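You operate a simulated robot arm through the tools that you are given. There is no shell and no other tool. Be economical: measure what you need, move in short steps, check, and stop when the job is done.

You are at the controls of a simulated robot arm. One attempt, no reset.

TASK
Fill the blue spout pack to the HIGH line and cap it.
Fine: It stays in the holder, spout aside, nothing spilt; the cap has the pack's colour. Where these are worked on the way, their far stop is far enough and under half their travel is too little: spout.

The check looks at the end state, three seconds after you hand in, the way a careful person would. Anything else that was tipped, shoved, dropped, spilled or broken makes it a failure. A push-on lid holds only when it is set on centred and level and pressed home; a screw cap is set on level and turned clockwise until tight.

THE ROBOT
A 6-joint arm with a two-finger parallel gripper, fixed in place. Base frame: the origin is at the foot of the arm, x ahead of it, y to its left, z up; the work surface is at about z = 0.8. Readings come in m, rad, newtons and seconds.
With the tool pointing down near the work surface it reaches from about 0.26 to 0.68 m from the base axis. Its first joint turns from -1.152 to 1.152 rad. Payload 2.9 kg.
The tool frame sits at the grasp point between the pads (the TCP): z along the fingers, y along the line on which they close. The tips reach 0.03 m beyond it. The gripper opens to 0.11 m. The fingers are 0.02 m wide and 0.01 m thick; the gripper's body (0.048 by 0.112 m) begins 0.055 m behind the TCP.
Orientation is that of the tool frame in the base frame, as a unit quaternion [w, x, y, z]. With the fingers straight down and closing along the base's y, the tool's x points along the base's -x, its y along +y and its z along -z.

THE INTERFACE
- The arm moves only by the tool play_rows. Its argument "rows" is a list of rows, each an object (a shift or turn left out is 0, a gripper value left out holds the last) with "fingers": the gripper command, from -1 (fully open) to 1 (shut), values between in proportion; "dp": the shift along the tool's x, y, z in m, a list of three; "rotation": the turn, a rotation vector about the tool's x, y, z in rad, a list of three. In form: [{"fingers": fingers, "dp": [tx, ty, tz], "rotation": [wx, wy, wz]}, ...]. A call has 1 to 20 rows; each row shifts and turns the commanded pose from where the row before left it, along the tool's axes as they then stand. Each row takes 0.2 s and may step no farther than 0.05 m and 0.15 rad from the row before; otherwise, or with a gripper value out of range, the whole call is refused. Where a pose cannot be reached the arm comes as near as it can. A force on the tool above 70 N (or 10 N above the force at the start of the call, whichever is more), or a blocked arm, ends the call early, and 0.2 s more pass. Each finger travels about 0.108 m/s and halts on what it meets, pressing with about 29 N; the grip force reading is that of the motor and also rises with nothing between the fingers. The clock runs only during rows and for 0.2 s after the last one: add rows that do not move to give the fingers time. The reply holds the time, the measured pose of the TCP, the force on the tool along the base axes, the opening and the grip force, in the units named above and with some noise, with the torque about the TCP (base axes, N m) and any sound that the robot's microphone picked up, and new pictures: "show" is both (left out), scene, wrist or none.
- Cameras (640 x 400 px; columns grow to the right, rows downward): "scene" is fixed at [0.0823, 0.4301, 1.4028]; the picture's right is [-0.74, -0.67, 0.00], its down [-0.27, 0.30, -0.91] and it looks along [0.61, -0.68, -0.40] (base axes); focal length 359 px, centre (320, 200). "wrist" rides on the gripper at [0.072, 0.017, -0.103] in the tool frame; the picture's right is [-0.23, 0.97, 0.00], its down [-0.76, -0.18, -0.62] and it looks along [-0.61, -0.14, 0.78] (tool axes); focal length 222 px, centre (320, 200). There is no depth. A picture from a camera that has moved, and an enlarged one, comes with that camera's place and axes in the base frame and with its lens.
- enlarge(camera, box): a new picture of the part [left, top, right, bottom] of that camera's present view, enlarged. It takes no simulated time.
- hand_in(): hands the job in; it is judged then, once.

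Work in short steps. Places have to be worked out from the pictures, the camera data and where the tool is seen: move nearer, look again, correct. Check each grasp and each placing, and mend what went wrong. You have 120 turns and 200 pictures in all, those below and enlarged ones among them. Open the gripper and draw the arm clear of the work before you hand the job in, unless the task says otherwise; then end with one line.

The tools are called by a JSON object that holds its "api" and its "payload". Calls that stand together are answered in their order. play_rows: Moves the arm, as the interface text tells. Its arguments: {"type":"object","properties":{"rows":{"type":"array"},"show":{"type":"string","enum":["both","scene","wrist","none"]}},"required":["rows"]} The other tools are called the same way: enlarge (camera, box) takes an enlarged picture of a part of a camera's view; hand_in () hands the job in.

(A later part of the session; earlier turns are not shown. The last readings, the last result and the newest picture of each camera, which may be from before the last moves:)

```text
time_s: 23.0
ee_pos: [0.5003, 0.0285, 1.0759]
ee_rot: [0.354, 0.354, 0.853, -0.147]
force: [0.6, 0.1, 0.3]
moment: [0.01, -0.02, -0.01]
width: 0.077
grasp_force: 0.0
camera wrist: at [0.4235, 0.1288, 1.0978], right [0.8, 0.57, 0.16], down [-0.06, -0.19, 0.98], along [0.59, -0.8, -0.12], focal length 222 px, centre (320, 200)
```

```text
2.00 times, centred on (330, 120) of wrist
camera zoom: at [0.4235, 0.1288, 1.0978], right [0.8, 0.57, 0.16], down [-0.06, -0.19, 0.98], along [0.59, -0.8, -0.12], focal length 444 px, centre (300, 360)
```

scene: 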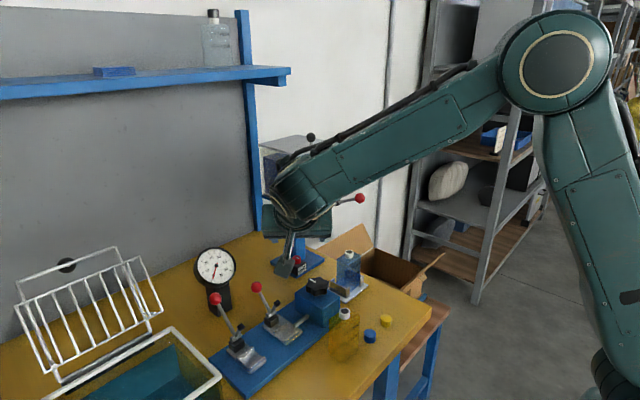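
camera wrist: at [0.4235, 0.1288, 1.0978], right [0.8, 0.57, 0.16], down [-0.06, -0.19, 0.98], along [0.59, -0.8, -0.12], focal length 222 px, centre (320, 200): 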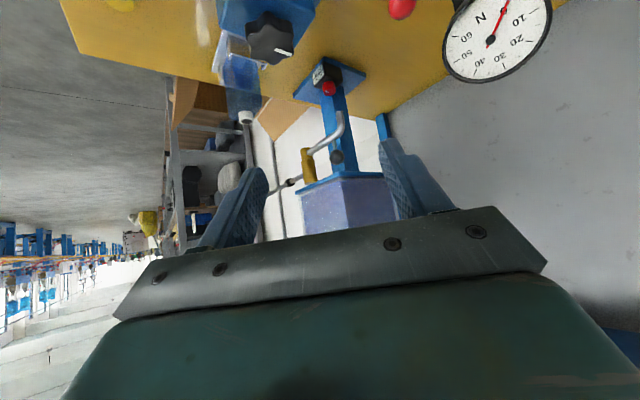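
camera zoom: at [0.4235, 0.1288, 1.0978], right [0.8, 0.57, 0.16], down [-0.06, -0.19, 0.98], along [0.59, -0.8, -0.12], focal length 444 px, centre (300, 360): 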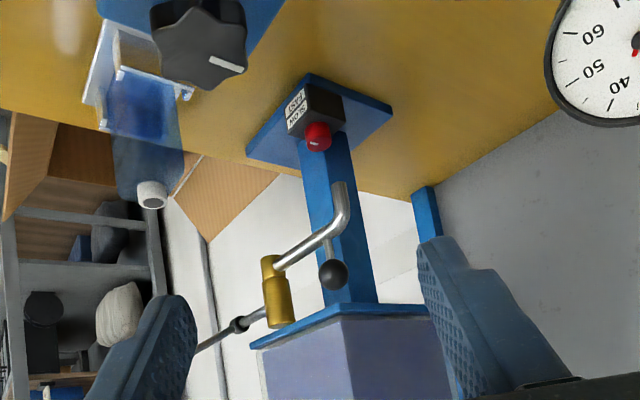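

Ball ≈(0.643,-0.111,1.003), outlet z≈0.94, tank plate underside ≈1.02. I move to a standoff 7 cm before the ball along the tool axis and check.

{"api": "play_rows", "payload": {"rows": [{"dp": [-0.03, 0.0008, 0.03]}, {"dp": [-0.03, 0.0008, 0.03]}, {"dp": [-0.0295, 0.0007, 0.03]}, {"fingers": 0.0, "dp": [0, 0, 0.0157]}, {}, {}], "show": "wrist"}}

{"api": "enlarge", "payload": {"camera": "wrist", "box": [220, 80, 440, 230]}}

```text
time_s: 24.4
ee_pos: [0.6025, -0.0664, 1.0655]
ee_rot: [0.355, 0.354, 0.853, -0.147]
force: [0.6, 0.7, -0.1]
moment: [-0.01, 0.0, 0.0]
width: 0.055
grasp_force: 0.0
camera wrist: at [0.5257, 0.0329, 1.0869], right [0.8, 0.57, 0.16], down [-0.06, -0.19, 0.98], along [0.59, -0.79, -0.12], focal length 222 px, centre (320, 200)
```

wrist: 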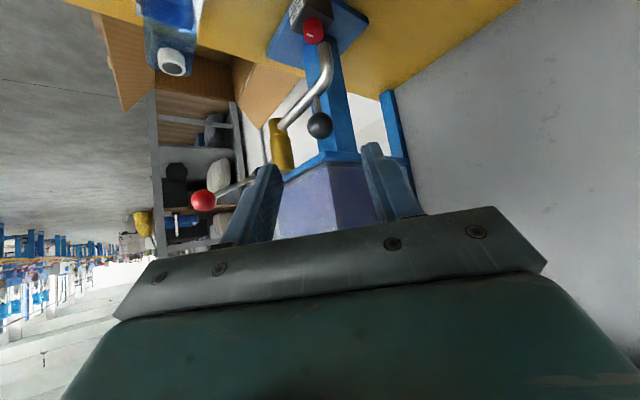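

```text
2.67 times, centred on (330, 155) of wrist
camera zoom: at [0.5257, 0.0329, 1.0869], right [0.8, 0.57, 0.16], down [-0.06, -0.19, 0.98], along [0.59, -0.79, -0.12], focal length 592 px, centre (293, 320)
```

zoom: 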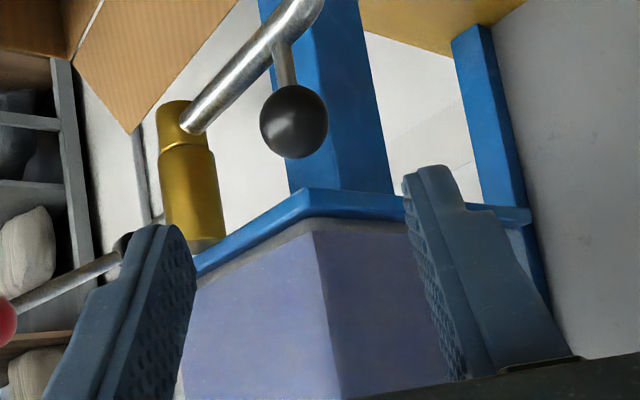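

The ball lies nearly on the tool axis, 9–10 cm ahead. Advance 5 cm first and re-measure.

{"api": "play_rows", "payload": {"rows": [{"dp": [0.002, 0, 0.025]}, {"dp": [0.001, 0, 0.025]}, {}, {}], "show": "wrist"}}

{"api": "enlarge", "payload": {"camera": "wrist", "box": [230, 100, 390, 210]}}

```text
time_s: 25.4
ee_pos: [0.6263, -0.0907, 1.0282]
ee_rot: [0.355, 0.354, 0.853, -0.146]
force: [0.5, 0.0, 0.5]
moment: [-0.05, 0.0, -0.01]
width: 0.055
grasp_force: 0.0
camera wrist: at [0.5481, 0.0092, 1.0496], right [0.8, 0.57, 0.16], down [-0.06, -0.19, 0.98], along [0.59, -0.79, -0.12], focal length 222 px, centre (320, 200)
```

wrist: 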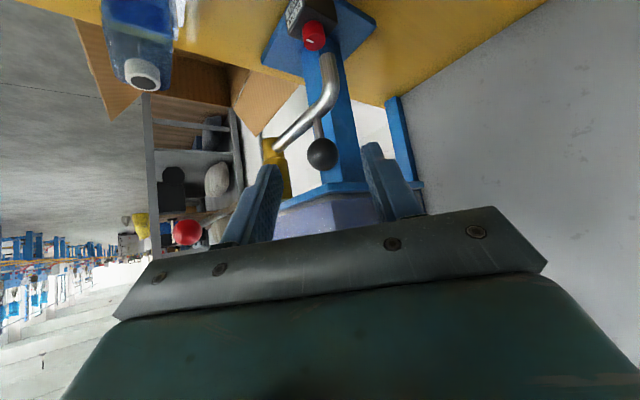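

```text
3.64 times, centred on (310, 155) of wrist
camera zoom: at [0.5481, 0.0092, 1.0496], right [0.8, 0.57, 0.16], down [-0.06, -0.19, 0.98], along [0.59, -0.79, -0.12], focal length 808 px, centre (356, 364)
```

zoom: 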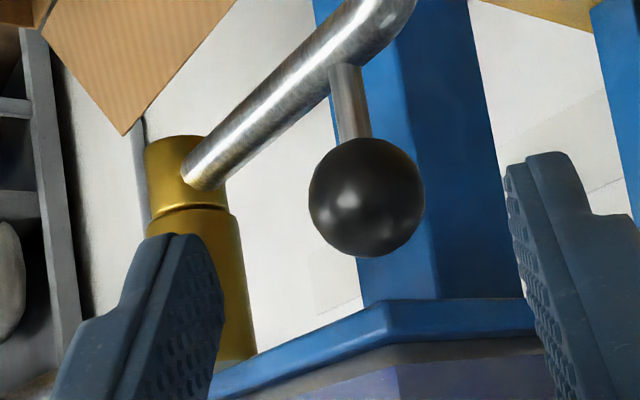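

Ball is now ~2.4–3.6 cm ahead. Advance another 1.4 cm with a small x correction and look.

{"api": "play_rows", "payload": {"rows": [{"dp": [0.005, 0.003, 0.014]}, {}, {}], "show": "none"}}

{"api": "enlarge", "payload": {"camera": "wrist", "box": [230, 110, 390, 220]}}

{"api": "enlarge", "payload": {"camera": "scene", "box": [260, 180, 380, 280]}}

```text
time_s: 26.2
ee_pos: [0.633, -0.0922, 1.0157]
ee_rot: [0.354, 0.354, 0.853, -0.146]
force: [-0.8, 0.0, 0.2]
moment: [-0.01, -0.01, 0.0]
width: 0.0551
grasp_force: 0.0
```

```text
3.64 times, centred on (310, 165) of wrist
camera zoom: at [0.5545, 0.007, 1.0363], right [0.8, 0.57, 0.16], down [-0.06, -0.19, 0.98], along [0.59, -0.79, -0.12], focal length 808 px, centre (356, 327)
```

zoom: 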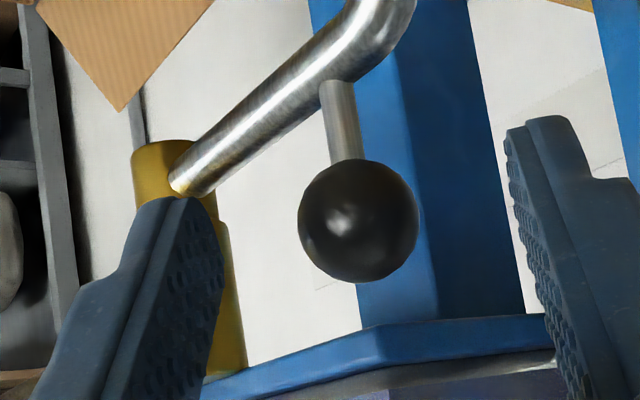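

```text
4.00 times, centred on (320, 230) of scene
camera zoom: at [0.0823, 0.4301, 1.4028], right [-0.74, -0.67, 0.0], down [-0.27, 0.3, -0.91], along [0.61, -0.68, -0.4], focal length 1437 px, centre (320, 80)
```

zoom: 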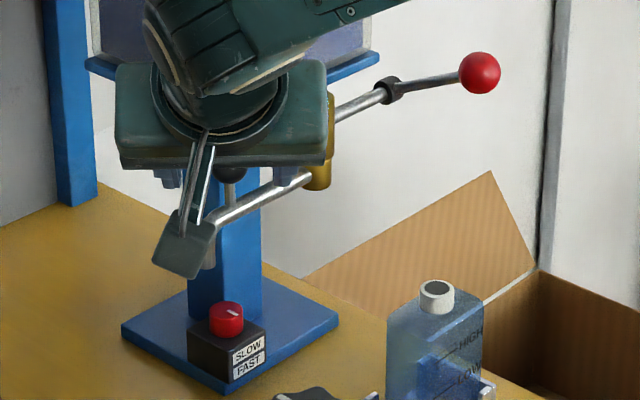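

Ball is between the fingers near the tips, well centred. Advance 6 mm more and close loosely around it (≈26 mm).

{"api": "play_rows", "payload": {"rows": [{"dp": [-0.001, -0.001, 0.006]}, {"fingers": 0.3}, {"fingers": 0.54}, {}, {}], "show": "none"}}

{"api": "enlarge", "payload": {"camera": "wrist", "box": [230, 110, 390, 220]}}

```text
time_s: 27.4
ee_pos: [0.6329, -0.0949, 1.0119]
ee_rot: [0.355, 0.354, 0.853, -0.146]
force: [-0.3, -0.6, -1.5]
moment: [0.0, 0.04, -0.01]
width: 0.0255
grasp_force: 0.0
```

```text
3.64 times, centred on (310, 165) of wrist
camera zoom: at [0.5567, 0.003, 1.0326], right [0.8, 0.57, 0.16], down [-0.06, -0.19, 0.98], along [0.59, -0.79, -0.12], focal length 808 px, centre (356, 327)
```

zoom: 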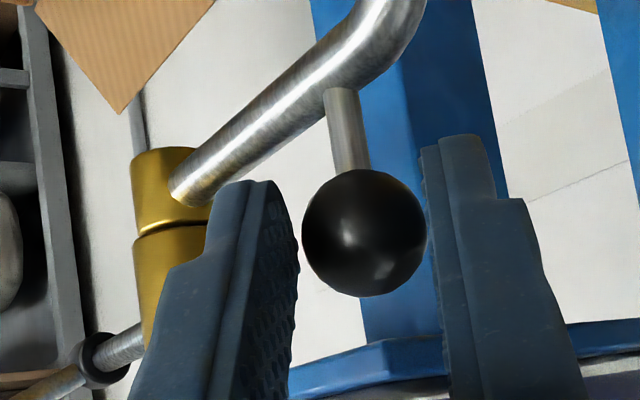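

The ball is caged. Grip it and swing the first half of the arc about the valve.

{"api": "play_rows", "payload": {"rows": [{"fingers": 0.62}, {"fingers": 0.66}, {"dp": [0.008, -0.01174, -0.008]}, {"dp": [0.00615, -0.01393, -0.00615]}, {"dp": [0.00395, -0.01534, -0.00395]}, {"dp": [0.00165, -0.01619, -0.00165]}, {}], "show": "both"}}

{"api": "enlarge", "payload": {"camera": "wrist", "box": [230, 110, 390, 220]}}

```text
time_s: 29.0
ee_pos: [0.571, -0.1163, 1.0117]
ee_rot: [0.353, 0.355, 0.853, -0.147]
force: [-3.9, 6.9, 1.0]
moment: [0.09, 0.06, 0.25]
width: 0.0225
grasp_force: 45.0
camera wrist: at [0.4943, -0.0171, 1.0328], right [0.8, 0.57, 0.16], down [-0.06, -0.2, 0.98], along [0.59, -0.8, -0.12], focal length 222 px, centre (320, 200)
```

scene: 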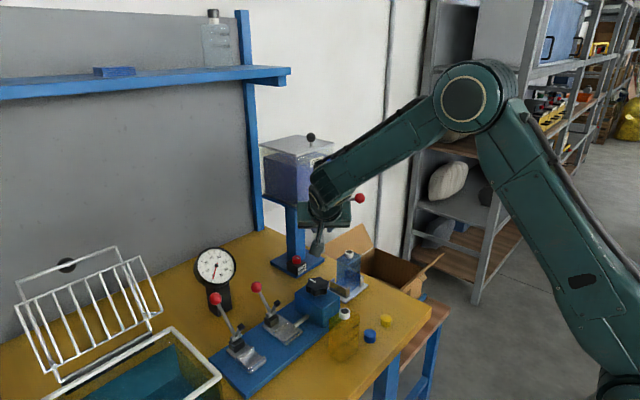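
wrist: 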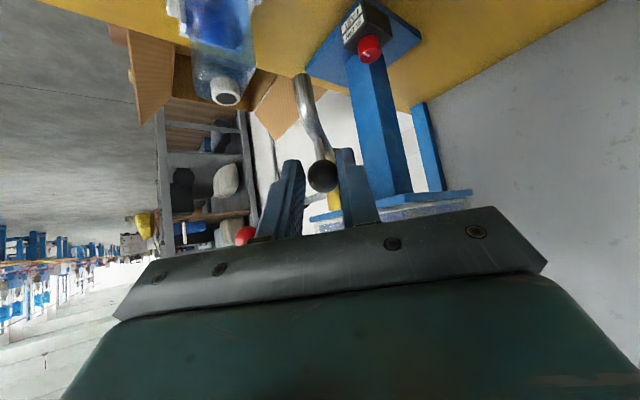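

```text
3.64 times, centred on (310, 165) of wrist
camera zoom: at [0.4943, -0.0171, 1.0328], right [0.8, 0.57, 0.16], down [-0.06, -0.2, 0.98], along [0.59, -0.8, -0.12], focal length 808 px, centre (356, 327)
```

zoom: 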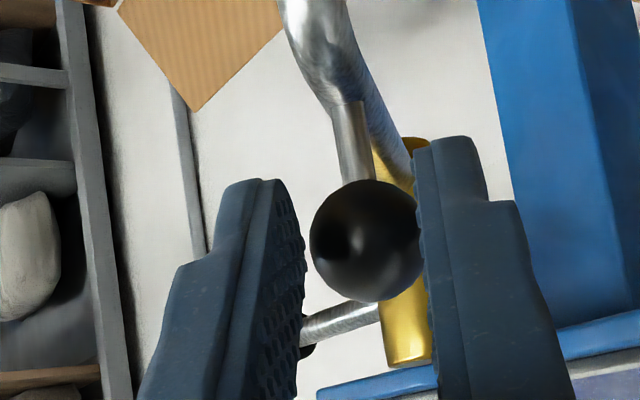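

The spout follows the ball (~135°). Continue the second half of the arc.

{"api": "play_rows", "payload": {"rows": [{"dp": [-0.00085, -0.01633, 0.00085]}, {"dp": [-0.00315, -0.01577, 0.00315]}, {"dp": [-0.00545, -0.01449, 0.00545]}, {}], "show": "both"}}

{"api": "enlarge", "payload": {"camera": "wrist", "box": [230, 30, 430, 220]}}

```text
time_s: 30.0
ee_pos: [0.5487, -0.1606, 1.0106]
ee_rot: [0.354, 0.354, 0.853, -0.147]
force: [-9.8, -0.6, -2.8]
moment: [-0.13, 0.16, -0.3]
width: 0.0228
grasp_force: 4.1
camera wrist: at [0.4714, -0.0621, 1.0322], right [0.8, 0.57, 0.16], down [-0.06, -0.19, 0.98], along [0.59, -0.8, -0.12], focal length 222 px, centre (320, 200)
```

scene: 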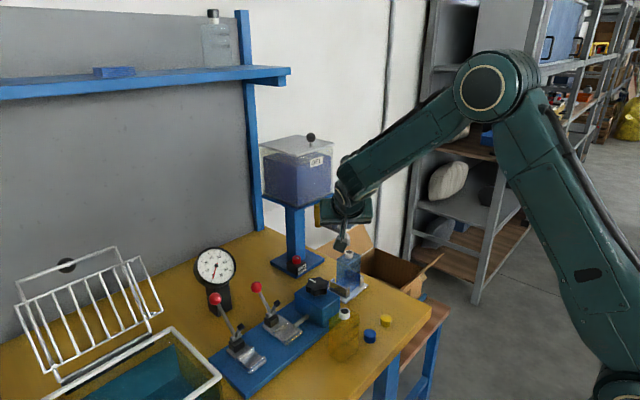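
wrist: 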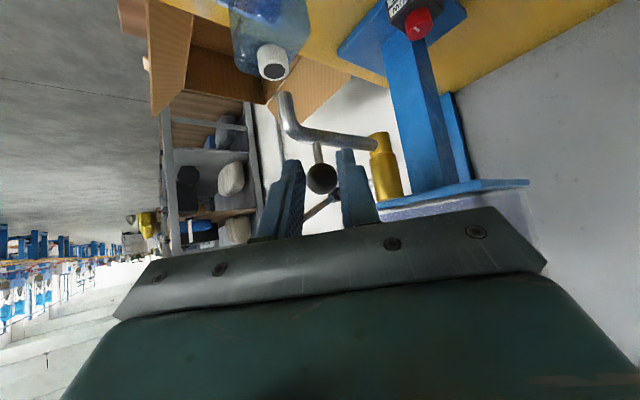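

```text
2.11 times, centred on (330, 125) of wrist
camera zoom: at [0.4714, -0.0621, 1.0322], right [0.8, 0.57, 0.16], down [-0.06, -0.19, 0.98], along [0.59, -0.8, -0.12], focal length 468 px, centre (299, 358)
```

zoom: 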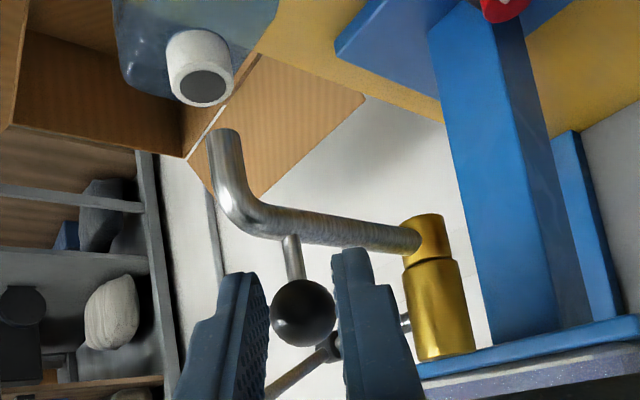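

Nearly there; the side force suggests a slightly larger radius. Continue in −y with small −x until a stop is felt.

{"api": "play_rows", "payload": {"rows": [{"dp": [-0.00275, -0.0078, 0.00275]}, {"dp": [-0.0035, -0.0064, 0.0035]}, {}], "show": "wrist"}}

{"api": "enlarge", "payload": {"camera": "wrist", "box": [230, 30, 430, 220]}}

```text
time_s: 30.8
ee_pos: [0.5488, -0.1722, 1.0128]
ee_rot: [0.358, 0.351, 0.854, -0.142]
force: [8.7, 24.6, 7.6]
moment: [0.26, -0.38, 0.82]
width: 0.0304
grasp_force: 11.9
camera wrist: at [0.4697, -0.0744, 1.0343], right [0.79, 0.58, 0.17], down [-0.06, -0.2, 0.98], along [0.6, -0.79, -0.12], focal length 222 px, centre (320, 200)
```

wrist: 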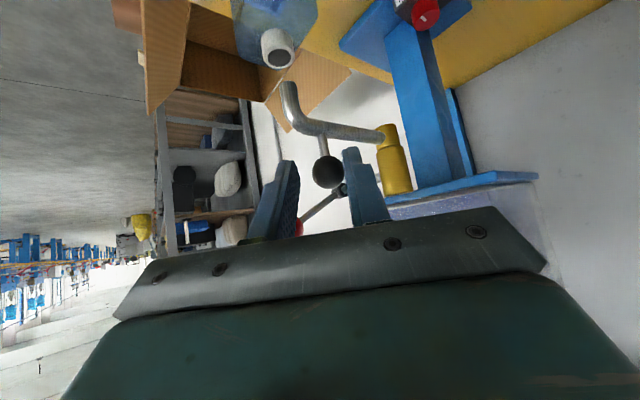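

```text
2.11 times, centred on (330, 125) of wrist
camera zoom: at [0.4697, -0.0744, 1.0343], right [0.79, 0.58, 0.17], down [-0.06, -0.2, 0.98], along [0.6, -0.79, -0.12], focal length 468 px, centre (299, 358)
```

zoom: 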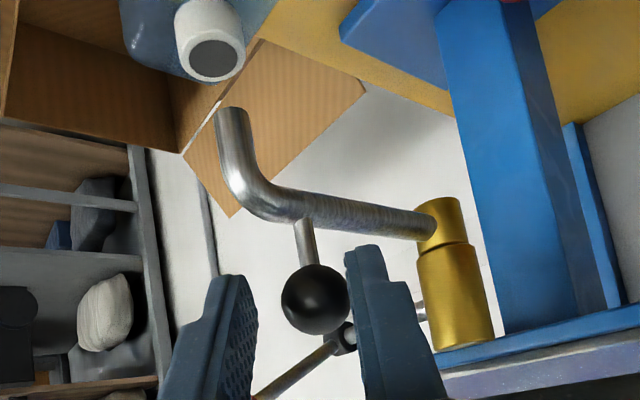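

Strong resistance at ≈180° with the outlet computed at ≈(0.545,-0.185), i.e. over the neck: the stop. Release and back away to see.

{"api": "play_rows", "payload": {"rows": [{"fingers": 0.3, "dp": [0, 0.003, 0]}, {"fingers": 0.0}, {"dp": [0, 0, -0.03]}, {"dp": [0, 0, -0.04]}, {"dp": [0, 0, -0.03]}, {}], "show": "both"}}

{"api": "enlarge", "payload": {"camera": "wrist", "box": [200, 20, 440, 220]}}

{"api": "enlarge", "payload": {"camera": "scene", "box": [290, 180, 400, 310]}}

```text
time_s: 32.2
ee_pos: [0.4976, -0.1237, 1.0812]
ee_rot: [0.354, 0.354, 0.853, -0.147]
force: [-0.3, 0.2, 0.8]
moment: [0.0, -0.01, 0.0]
width: 0.0547
grasp_force: 0.1
camera wrist: at [0.4201, -0.0243, 1.1029], right [0.8, 0.57, 0.16], down [-0.06, -0.19, 0.98], along [0.59, -0.8, -0.12], focal length 222 px, centre (320, 200)
```

scene: 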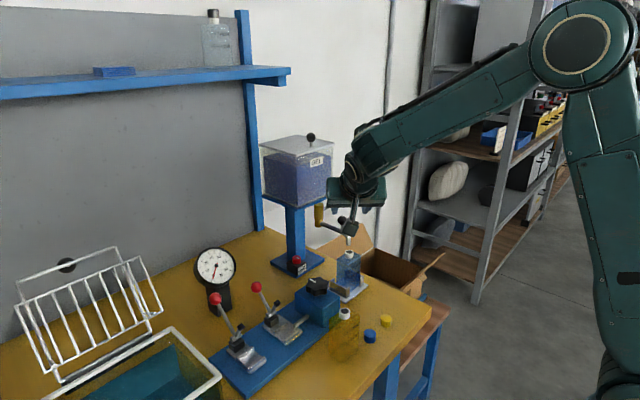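
wrist: 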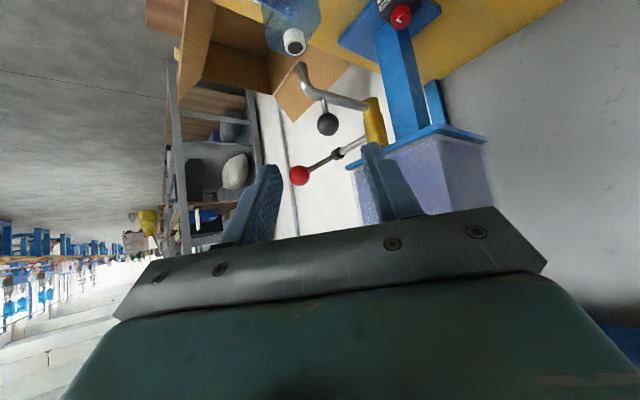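

```text
2.00 times, centred on (320, 120) of wrist
camera zoom: at [0.4201, -0.0243, 1.1029], right [0.8, 0.57, 0.16], down [-0.06, -0.19, 0.98], along [0.59, -0.8, -0.12], focal length 444 px, centre (320, 360)
```

zoom: 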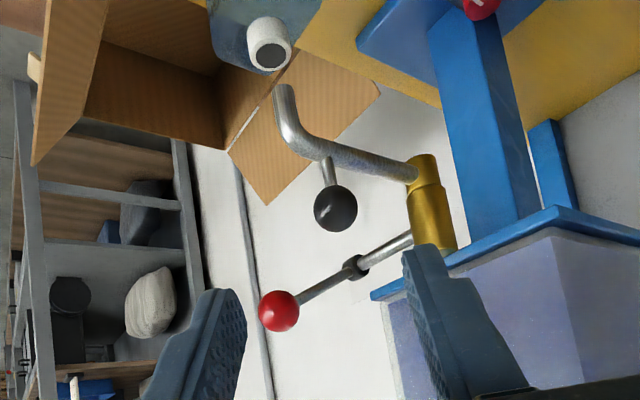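

```text
3.08 times, centred on (345, 245) of scene
camera zoom: at [0.0822, 0.4301, 1.4028], right [-0.74, -0.67, 0.0], down [-0.27, 0.3, -0.91], along [0.61, -0.68, -0.4], focal length 1105 px, centre (243, 62)
```

zoom: 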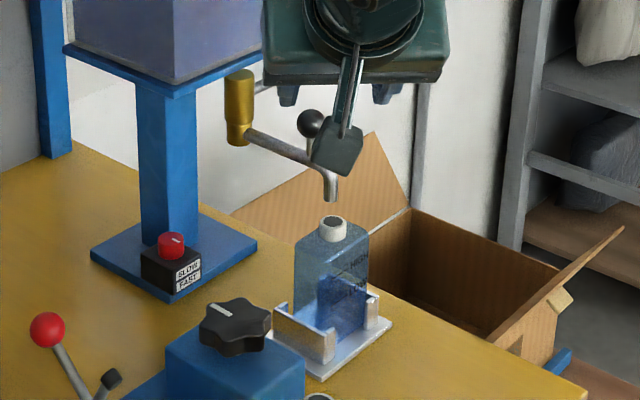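

From the scene the outlet lines up over the neck; I need a perpendicular view to confirm. I yaw back to 0 / tilt 30° and look along +x at the pack.

{"api": "play_rows", "payload": {"rows": [{"dp": [0, 0, -0.03]}, {"rotation": [0, 0.131, 0]}, {"rotation": [0, 0.131, 0]}, {"rotation": [-0.0654, 0, -0.1133]}, {"rotation": [-0.0654, 0, -0.1133]}, {"rotation": [-0.0654, 0, -0.1133]}, {"rotation": [-0.0654, 0, -0.1133]}, {"rotation": [-0.0654, 0, -0.1133]}, {"rotation": [-0.0654, 0, -0.1133]}, {"dp": [0.025, -0.027, 0.026]}, {"dp": [0.025, -0.027, 0.026]}, {"dp": [0.025, -0.027, 0.026]}, {}], "show": "wrist"}}

{"api": "enlarge", "payload": {"camera": "wrist", "box": [220, 20, 460, 220]}}

{"api": "enlarge", "payload": {"camera": "scene", "box": [310, 180, 390, 310]}}

```text
time_s: 35.0
ee_pos: [0.4561, -0.1897, 0.9979]
ee_rot: [0.26, 0.001, 0.966, 0.0]
force: [-0.1, 0.4, 0.1]
moment: [-0.01, -0.01, 0.02]
width: 0.0551
grasp_force: 0.2
camera wrist: at [0.3396, -0.1744, 1.0507], right [0.2, 0.97, 0.11], down [0.35, -0.18, 0.92], along [0.92, -0.14, -0.37], focal length 222 px, centre (320, 200)
```

wrist: 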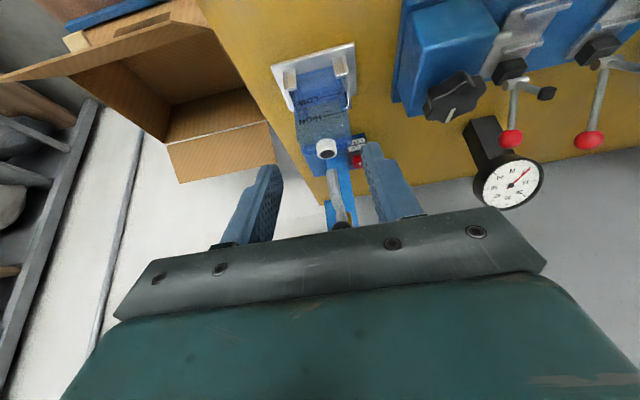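

```text
2.00 times, centred on (340, 120) of wrist
camera zoom: at [0.3396, -0.1744, 1.0507], right [0.2, 0.97, 0.11], down [0.35, -0.18, 0.92], along [0.92, -0.14, -0.37], focal length 444 px, centre (280, 360)
```

zoom: 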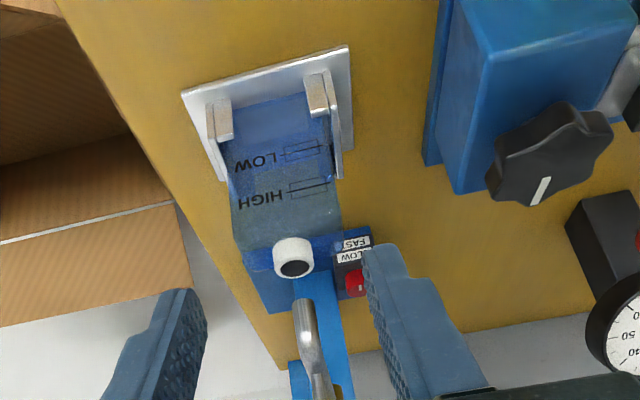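

```text
3.08 times, centred on (350, 245) of scene
camera zoom: at [0.0823, 0.4301, 1.4028], right [-0.74, -0.67, 0.0], down [-0.27, 0.3, -0.91], along [0.61, -0.68, -0.4], focal length 1105 px, centre (228, 62)
```

zoom: 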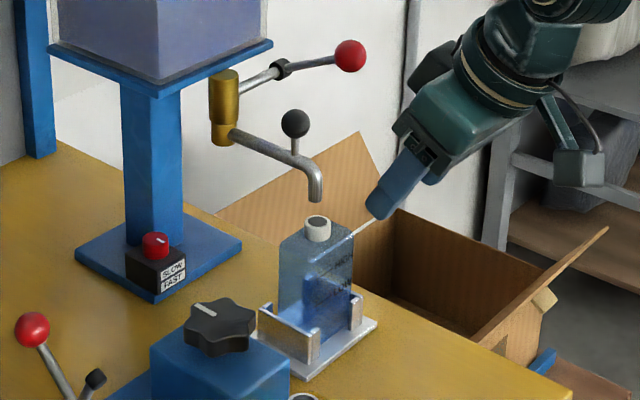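

{"api": "enlarge", "payload": {"camera": "scene", "box": [335, 230, 361, 250]}}

{"api": "enlarge", "payload": {"camera": "wrist", "box": [300, 110, 360, 200]}}

```text
16.00 times, centred on (348, 240) of scene
camera zoom: at [0.0823, 0.4301, 1.4028], right [-0.74, -0.67, 0.0], down [-0.27, 0.3, -0.91], along [0.61, -0.68, -0.4], focal length 5747 px, centre (-128, -440)
```

zoom: 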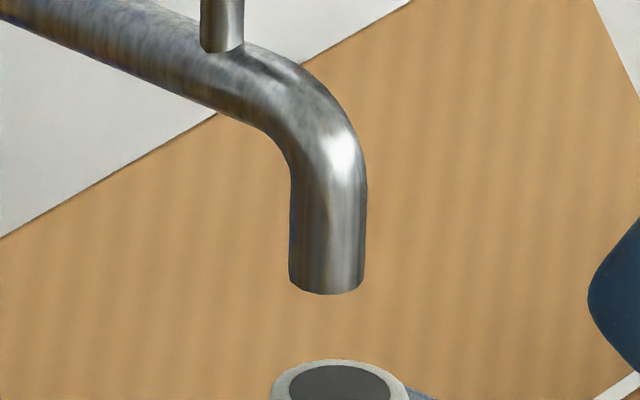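

```text
4.44 times, centred on (330, 155) of wrist
camera zoom: at [0.3396, -0.1744, 1.0507], right [0.2, 0.97, 0.11], down [0.35, -0.18, 0.92], along [0.92, -0.14, -0.37], focal length 987 px, centre (276, 400)
```

zoom: 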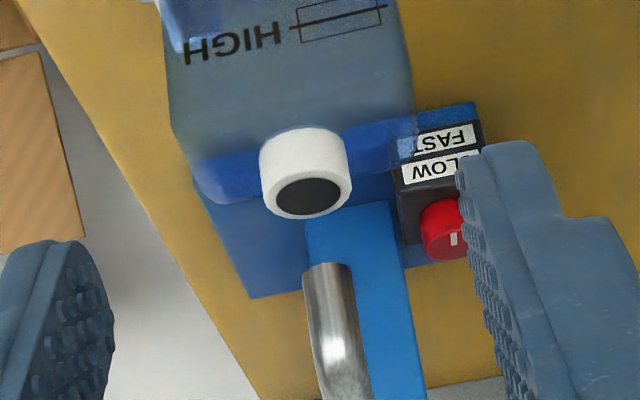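

Neck offset from the outlet is only ~3 mm (opening radius ~8 mm): fine. The tap lever is a crank on a horizontal axle along −y (collar ≈(0.645,-0.267,1.0)), so pulling its red ball down should open it. I move to a standoff before the ball to grip it across y.

{"api": "play_rows", "payload": {"rows": [{"dp": [-0.025, 0, -0.0433]}, {"dp": [-0.0299, -0.0217, -0.0004]}, {"dp": [-0.0299, -0.0217, -0.0004]}, {"dp": [-0.0299, -0.0217, -0.0004]}, {}, {}], "show": "both"}}

{"api": "enlarge", "payload": {"camera": "wrist", "box": [230, 80, 430, 220]}}

{"api": "enlarge", "payload": {"camera": "scene", "box": [310, 160, 400, 310]}}

```text
time_s: 36.4
ee_pos: [0.5333, -0.2545, 1.0951]
ee_rot: [0.26, 0.001, 0.966, -0.001]
force: [-0.7, -0.8, 0.9]
moment: [-0.01, 0.0, -0.03]
width: 0.0549
grasp_force: 0.0
camera wrist: at [0.4166, -0.2389, 1.1473], right [0.2, 0.97, 0.11], down [0.35, -0.18, 0.92], along [0.92, -0.14, -0.37], focal length 222 px, centre (320, 200)
```

scene: 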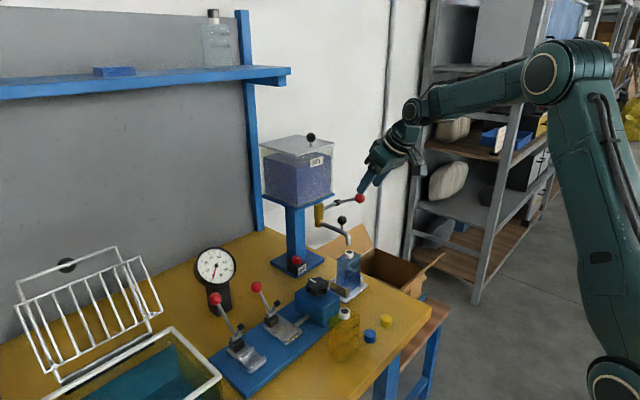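
wrist: 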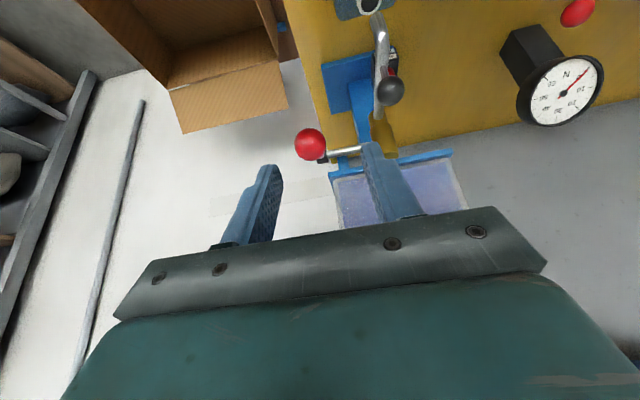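

```text
2.86 times, centred on (330, 150) of wrist
camera zoom: at [0.4166, -0.2389, 1.1473], right [0.2, 0.97, 0.11], down [0.35, -0.18, 0.92], along [0.92, -0.14, -0.37], focal length 635 px, centre (291, 343)
```

zoom: 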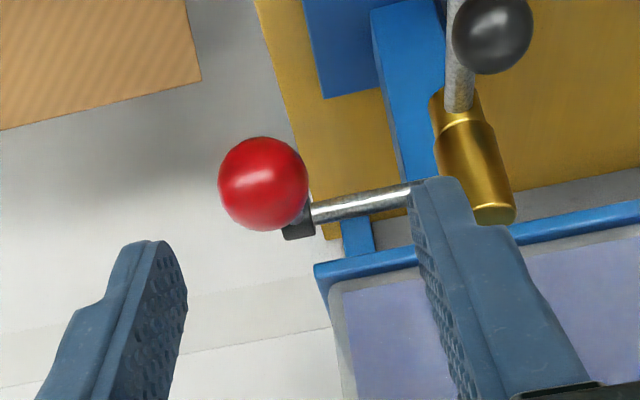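

```text
2.67 times, centred on (355, 235) of scene
camera zoom: at [0.0823, 0.4301, 1.4028], right [-0.74, -0.67, 0.0], down [-0.27, 0.3, -0.91], along [0.61, -0.68, -0.4], focal length 958 px, centre (227, 107)
```

zoom: 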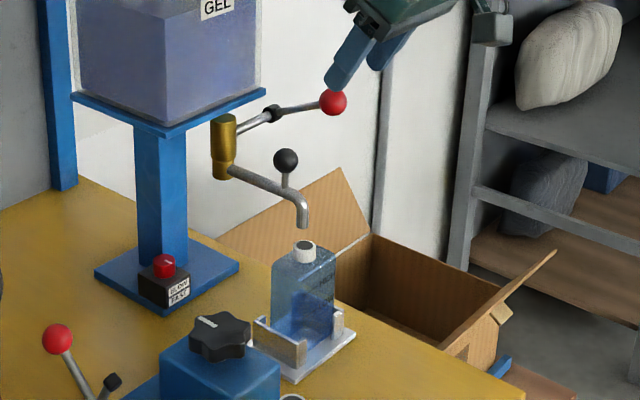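

Ball refined to ≈(0.567,-0.263,1.038). Advance onto it with y −8 mm.

{"api": "play_rows", "payload": {"rows": [{"dp": [-0.002, -0.008, 0.0]}, {"dp": [0, 0, 0.03]}, {"dp": [0, 0, 0.031]}, {}, {"fingers": 0.3}, {}], "show": "none"}}

{"api": "enlarge", "payload": {"camera": "wrist", "box": [230, 100, 430, 230]}}

```text
time_s: 37.8
ee_pos: [0.5664, -0.264, 1.0424]
ee_rot: [0.26, 0.001, 0.966, 0.0]
force: [-0.4, -1.0, 0.2]
moment: [-0.04, 0.03, -0.03]
width: 0.0383
grasp_force: 0.0
```

```text
3.08 times, centred on (330, 165) of wrist
camera zoom: at [0.4505, -0.2473, 1.0951], right [0.2, 0.97, 0.11], down [0.35, -0.18, 0.92], along [0.92, -0.14, -0.37], focal length 684 px, centre (289, 308)
```

zoom: 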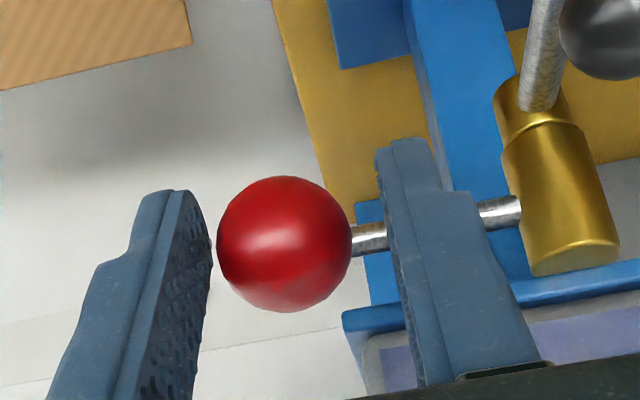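

Grip the ball, then pull the lever down by ~10° and observe.

{"api": "play_rows", "payload": {"rows": [{"fingers": 0.5}, {"fingers": 0.62}, {}, {"dp": [0.006, 0, 0.0047]}, {"dp": [0.006, 0, 0.0047]}], "show": "wrist"}}

{"api": "enlarge", "payload": {"camera": "scene", "box": [310, 180, 390, 310]}}

```text
time_s: 39.0
ee_pos: [0.5614, -0.2652, 1.0317]
ee_rot: [0.264, 0.001, 0.965, -0.003]
force: [5.8, -14.4, 14.5]
moment: [-0.15, -1.4, -0.12]
width: 0.0269
grasp_force: 45.3
camera wrist: at [0.4454, -0.2483, 1.0821], right [0.2, 0.97, 0.11], down [0.34, -0.17, 0.92], along [0.92, -0.15, -0.36], focal length 222 px, centre (320, 200)
```

wrist: 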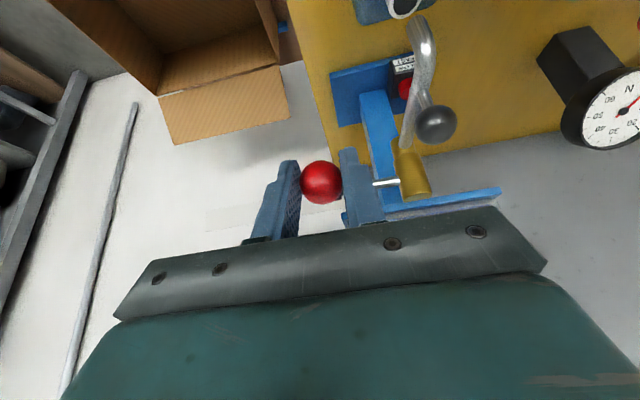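

```text
3.08 times, centred on (350, 245) of scene
camera zoom: at [0.0821, 0.4298, 1.4029], right [-0.74, -0.67, 0.0], down [-0.27, 0.3, -0.91], along [0.61, -0.68, -0.4], focal length 1105 px, centre (228, 62)
```

zoom: 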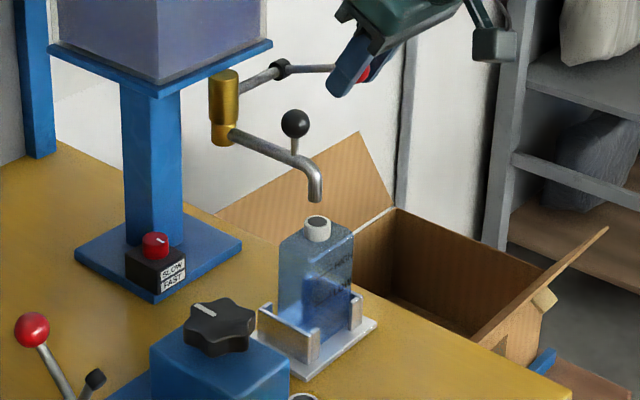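

The lever moved ~10° with moderate resistance, no flow yet. Relieve y by 2 mm and pull another ~10°.

{"api": "play_rows", "payload": {"rows": [{"dp": [0.005, -0.002, 0.0058]}, {"dp": [0.005, 0, 0.0058]}], "show": "none"}}

{"api": "enlarge", "payload": {"camera": "scene", "box": [310, 180, 390, 310]}}

```text
time_s: 39.6
ee_pos: [0.5578, -0.2653, 1.0151]
ee_rot: [0.261, 0.001, 0.965, -0.001]
force: [1.7, -8.6, 16.2]
moment: [-0.1, -1.34, -0.11]
width: 0.027
grasp_force: 45.2
```

```text
3.08 times, centred on (350, 245) of scene
camera zoom: at [0.082, 0.43, 1.4028], right [-0.74, -0.67, 0.0], down [-0.27, 0.3, -0.91], along [0.61, -0.68, -0.4], focal length 1105 px, centre (228, 62)
```

zoom: 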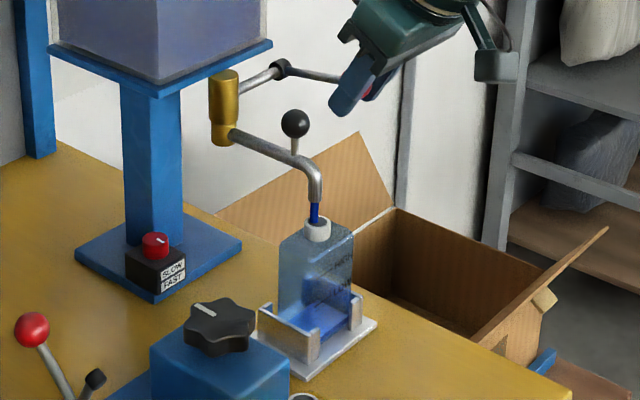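

Gel is flowing cleanly into the neck. Hold and watch the level in short steps.

{"api": "play_rows", "payload": {"rows": [{}], "show": "none"}}

{"api": "enlarge", "payload": {"camera": "scene", "box": [325, 230, 375, 300]}}

```text
time_s: 40.0
ee_pos: [0.559, -0.2663, 1.0149]
ee_rot: [0.262, 0.001, 0.965, -0.001]
force: [3.0, -7.5, 16.3]
moment: [-0.03, -1.37, -0.04]
width: 0.0265
grasp_force: 44.9
```

```text
5.71 times, centred on (350, 265) of scene
camera zoom: at [0.082, 0.43, 1.4028], right [-0.74, -0.67, 0.0], down [-0.27, 0.3, -0.91], along [0.61, -0.68, -0.4], focal length 2052 px, centre (149, -171)
```

zoom: 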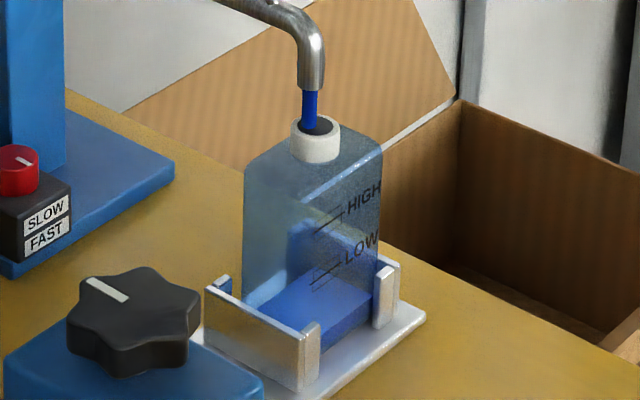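

{"api": "play_rows", "payload": {"rows": [{}, {}], "show": "none"}}

{"api": "enlarge", "payload": {"camera": "scene", "box": [325, 230, 375, 300]}}

```text
time_s: 40.6
ee_pos: [0.557, -0.2658, 1.0146]
ee_rot: [0.261, 0.001, 0.965, -0.001]
force: [3.5, -6.2, 15.7]
moment: [-0.03, -1.29, -0.07]
width: 0.0265
grasp_force: 44.7
```

```text
5.71 times, centred on (350, 265) of scene
camera zoom: at [0.082, 0.43, 1.4028], right [-0.74, -0.67, 0.0], down [-0.27, 0.3, -0.91], along [0.61, -0.68, -0.4], focal length 2052 px, centre (149, -171)
```

zoom: 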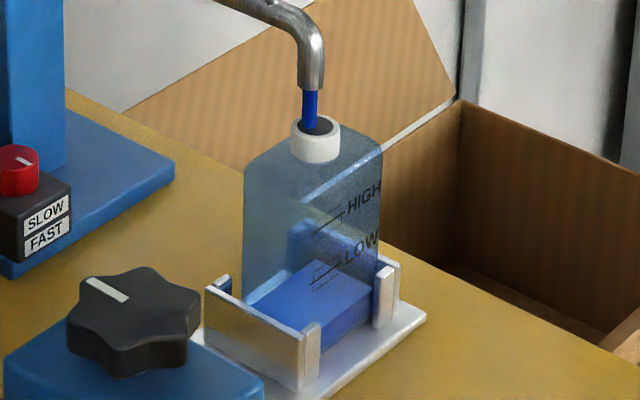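

Slow rise. Wait ~2 s and measure.

{"api": "play_rows", "payload": {"rows": [{}, {}, {}, {}, {}, {}, {}, {}, {}, {}], "show": "none"}}

{"api": "enlarge", "payload": {"camera": "scene", "box": [335, 245, 365, 295]}}

```text
time_s: 42.8
ee_pos: [0.558, -0.2655, 1.0135]
ee_rot: [0.261, 0.0, 0.965, 0.0]
force: [7.6, -5.9, 10.6]
moment: [-0.04, -0.92, -0.03]
width: 0.0267
grasp_force: 45.0
```

```text
8.00 times, centred on (350, 270) of scene
camera zoom: at [0.0823, 0.43, 1.4028], right [-0.74, -0.67, 0.0], down [-0.27, 0.3, -0.91], along [0.61, -0.68, -0.4], focal length 2873 px, centre (80, -360)
```

zoom: 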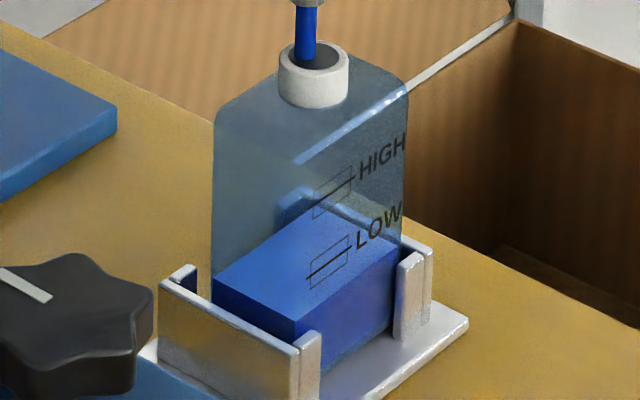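

Level is ~38 mm below HIGH, rising roughly 4 mm/s. Wait ~4 s then re-measure.

{"api": "play_rows", "payload": {"rows": [{}, {}, {}, {}, {}, {}, {}, {}, {}, {}, {}, {}, {}, {}, {}, {}, {}, {}, {}], "show": "none"}}

{"api": "enlarge", "payload": {"camera": "scene", "box": [335, 245, 365, 295]}}

```text
time_s: 46.8
ee_pos: [0.5574, -0.265, 1.0125]
ee_rot: [0.259, 0.0, 0.966, 0.0]
force: [10.7, -7.5, 4.1]
moment: [-0.06, -0.39, -0.08]
width: 0.0267
grasp_force: 44.9
```

```text
8.00 times, centred on (350, 270) of scene
camera zoom: at [0.0825, 0.4299, 1.4028], right [-0.74, -0.67, 0.0], down [-0.27, 0.3, -0.91], along [0.61, -0.68, -0.4], focal length 2873 px, centre (80, -360)
```

zoom: 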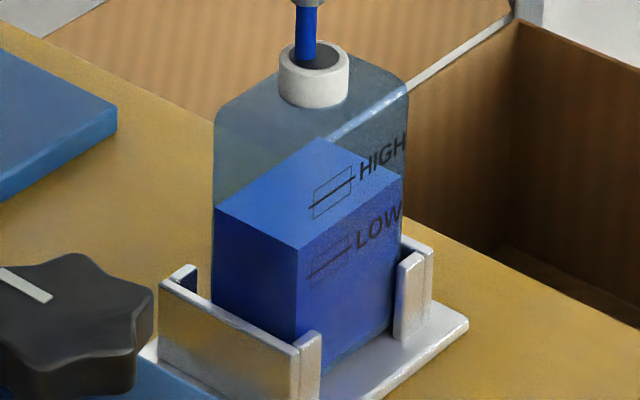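

Rise is ~17 px/s with ~32 px left to HIGH. Hold 1.2 s more, then check.

{"api": "play_rows", "payload": {"rows": [{}, {}, {}, {}, {}], "show": "none"}}

{"api": "enlarge", "payload": {"camera": "scene", "box": [335, 245, 365, 295]}}

```text
time_s: 48.0
ee_pos: [0.5579, -0.2645, 1.0126]
ee_rot: [0.259, 0.002, 0.966, 0.0]
force: [11.1, -8.4, 2.0]
moment: [-0.03, -0.31, -0.09]
width: 0.0266
grasp_force: 44.9
```

```text
8.00 times, centred on (350, 270) of scene
camera zoom: at [0.0825, 0.4299, 1.4028], right [-0.74, -0.67, 0.0], down [-0.27, 0.3, -0.91], along [0.61, -0.68, -0.4], focal length 2873 px, centre (80, -360)
```

zoom: 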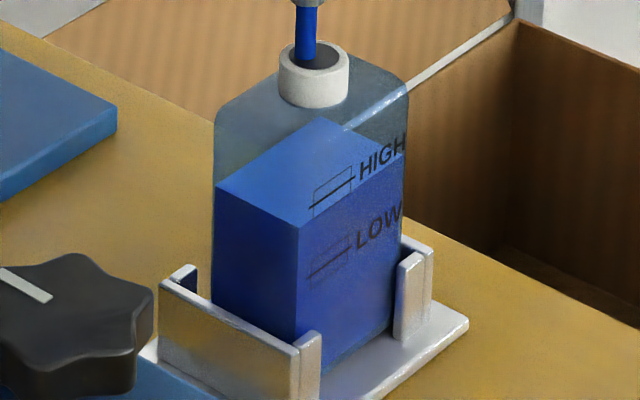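

About 11 px left. One more short hold, then lift the lever back to closed.

{"api": "play_rows", "payload": {"rows": [{}, {"dp": [-0.005, 0, -0.0058]}, {"dp": [-0.005, 0.001, -0.0058]}, {"dp": [-0.006, 0, -0.0047]}, {"dp": [-0.006, 0, -0.0047]}, {}], "show": "none"}}

{"api": "enlarge", "payload": {"camera": "scene", "box": [335, 245, 365, 295]}}

{"api": "enlarge", "payload": {"camera": "scene", "box": [310, 160, 400, 250]}}

```text
time_s: 49.4
ee_pos: [0.564, -0.2652, 1.0423]
ee_rot: [0.257, 0.002, 0.966, 0.0]
force: [-15.0, -11.2, -9.5]
moment: [-0.05, 1.41, -0.16]
width: 0.0268
grasp_force: 45.3
```

```text
8.00 times, centred on (350, 270) of scene
camera zoom: at [0.082, 0.4297, 1.4029], right [-0.74, -0.67, 0.0], down [-0.27, 0.3, -0.91], along [0.61, -0.68, -0.4], focal length 2873 px, centre (80, -360)
```

zoom: 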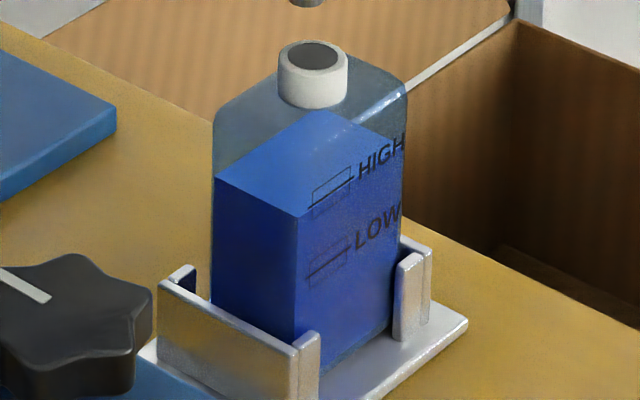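

```text
4.44 times, centred on (355, 205) of scene
camera zoom: at [0.082, 0.4297, 1.4029], right [-0.74, -0.67, 0.0], down [-0.27, 0.3, -0.91], along [0.61, -0.68, -0.4], focal length 1596 px, centre (164, 178)
```

zoom: 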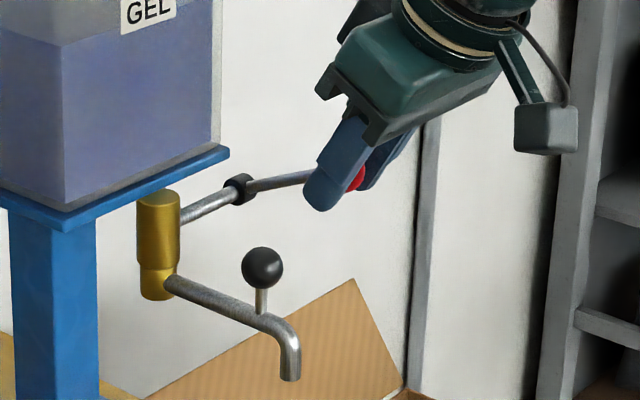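

Flow has stopped and the level sits right on the HIGH line. Release the lever, back off, and go round to the spout knob (yaw −45°, tilt 45°).

{"api": "play_rows", "payload": {"rows": [{"dp": [0.001, 0, 0.0015]}, {"fingers": 0.3}, {"fingers": 0.0}, {}, {"dp": [0, 0, -0.035]}, {"dp": [0, 0, -0.035]}, {"dp": [0.0137, 0.033, -0.0079]}, {"dp": [0.0137, 0.033, -0.0079]}, {"dp": [0.0137, 0.033, -0.0079]}, {"dp": [0.0137, 0.033, -0.0079]}, {"dp": [0.0137, 0.033, -0.0079]}, {}], "show": "both"}}

{"api": "enlarge", "payload": {"camera": "scene", "box": [310, 170, 400, 300]}}

```text
time_s: 52.0
ee_pos: [0.4498, -0.0986, 1.1005]
ee_rot: [0.259, 0.001, 0.966, 0.0]
force: [-0.3, 0.0, -0.7]
moment: [0.0, 0.03, 0.02]
width: 0.0551
grasp_force: 0.1
camera wrist: at [0.3342, -0.0817, 1.1521], right [0.2, 0.97, 0.11], down [0.35, -0.18, 0.92], along [0.92, -0.14, -0.37], focal length 222 px, centre (320, 200)
```

scene: 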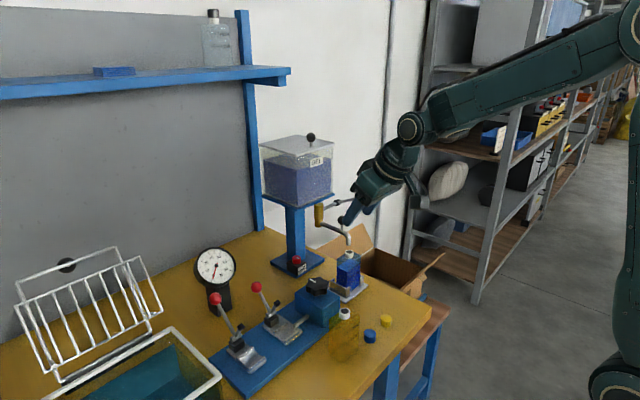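
wrist: 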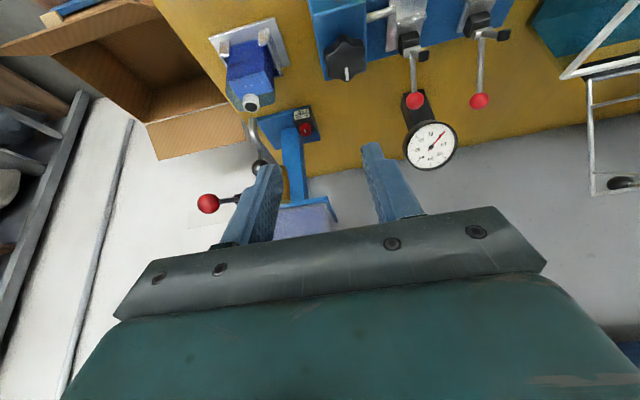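

```text
3.08 times, centred on (355, 235) of scene
camera zoom: at [0.0822, 0.4301, 1.4028], right [-0.74, -0.67, 0.0], down [-0.27, 0.3, -0.91], along [0.61, -0.68, -0.4], focal length 1105 px, centre (212, 92)
```

zoom: 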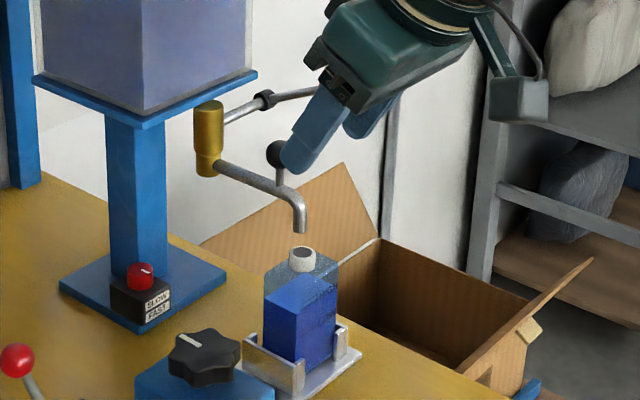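

{"api": "play_rows", "payload": {"rows": [{"rotation": [0.0654, 0, 0.1133]}, {"rotation": [0.0654, 0, 0.1133]}, {"rotation": [0.0654, 0, 0.1133]}, {"rotation": [0.0654, 0, 0.1133]}, {"rotation": [0.0654, 0, 0.1133]}, {"rotation": [0.0654, 0, 0.1133]}, {"rotation": [0, -0.131, 0]}, {"rotation": [0, -0.131, 0]}, {"dp": [-0.0156, 0.0094, 0.0395]}, {"dp": [-0.0157, 0.0094, 0.0396]}, {}, {}], "show": "none"}}

{"api": "enlarge", "payload": {"camera": "wrist", "box": [210, 80, 430, 230]}}

```text
time_s: 54.6
ee_pos: [0.518, -0.1406, 1.0668]
ee_rot: [0.355, 0.353, 0.853, -0.146]
force: [0.4, 0.4, -0.3]
moment: [0.01, 0.02, 0.03]
width: 0.0552
grasp_force: 0.1
```

```text
2.67 times, centred on (320, 155) of wrist
camera zoom: at [0.4413, -0.0419, 1.0879], right [0.8, 0.57, 0.16], down [-0.06, -0.19, 0.98], along [0.59, -0.79, -0.12], focal length 592 px, centre (320, 320)
```

zoom: 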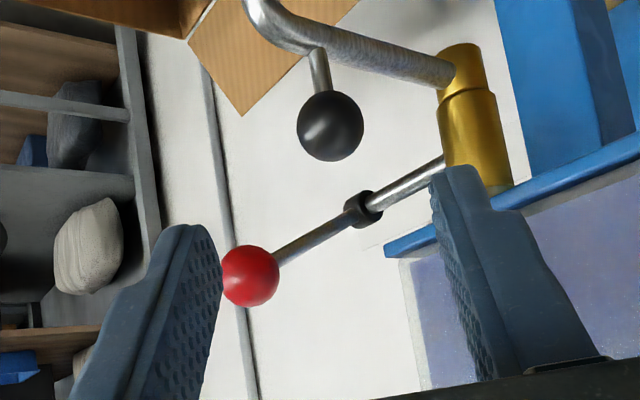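

Same geometry as the first approach; advance 7 cm with the same small corrections, then close loosely.

{"api": "play_rows", "payload": {"rows": [{"dp": [0.003, 0.002, 0.025]}, {"dp": [0.002, 0.002, 0.025]}, {"dp": [0.002, 0.001, 0.02]}, {"fingers": 0.3}, {"fingers": 0.5}, {}], "show": "none"}}

{"api": "enlarge", "payload": {"camera": "wrist", "box": [230, 110, 390, 220]}}

```text
time_s: 56.0
ee_pos: [0.5543, -0.1703, 1.0129]
ee_rot: [0.354, 0.354, 0.853, -0.146]
force: [-1.0, -1.0, -0.2]
moment: [-0.01, 0.01, -0.01]
width: 0.0281
grasp_force: 0.1
```

```text
3.64 times, centred on (310, 165) of wrist
camera zoom: at [0.4782, -0.0704, 1.0331], right [0.8, 0.57, 0.16], down [-0.06, -0.19, 0.98], along [0.59, -0.79, -0.12], focal length 808 px, centre (356, 327)
```

zoom: 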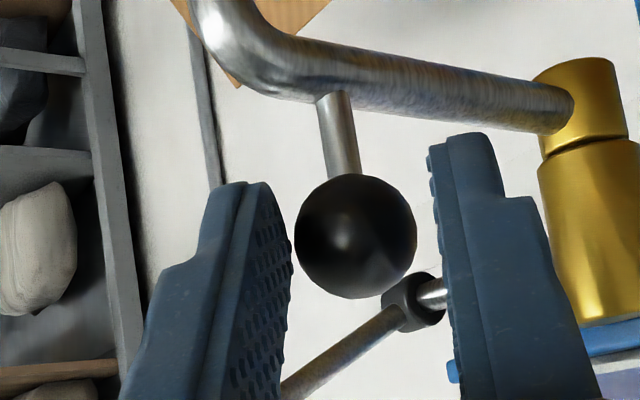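

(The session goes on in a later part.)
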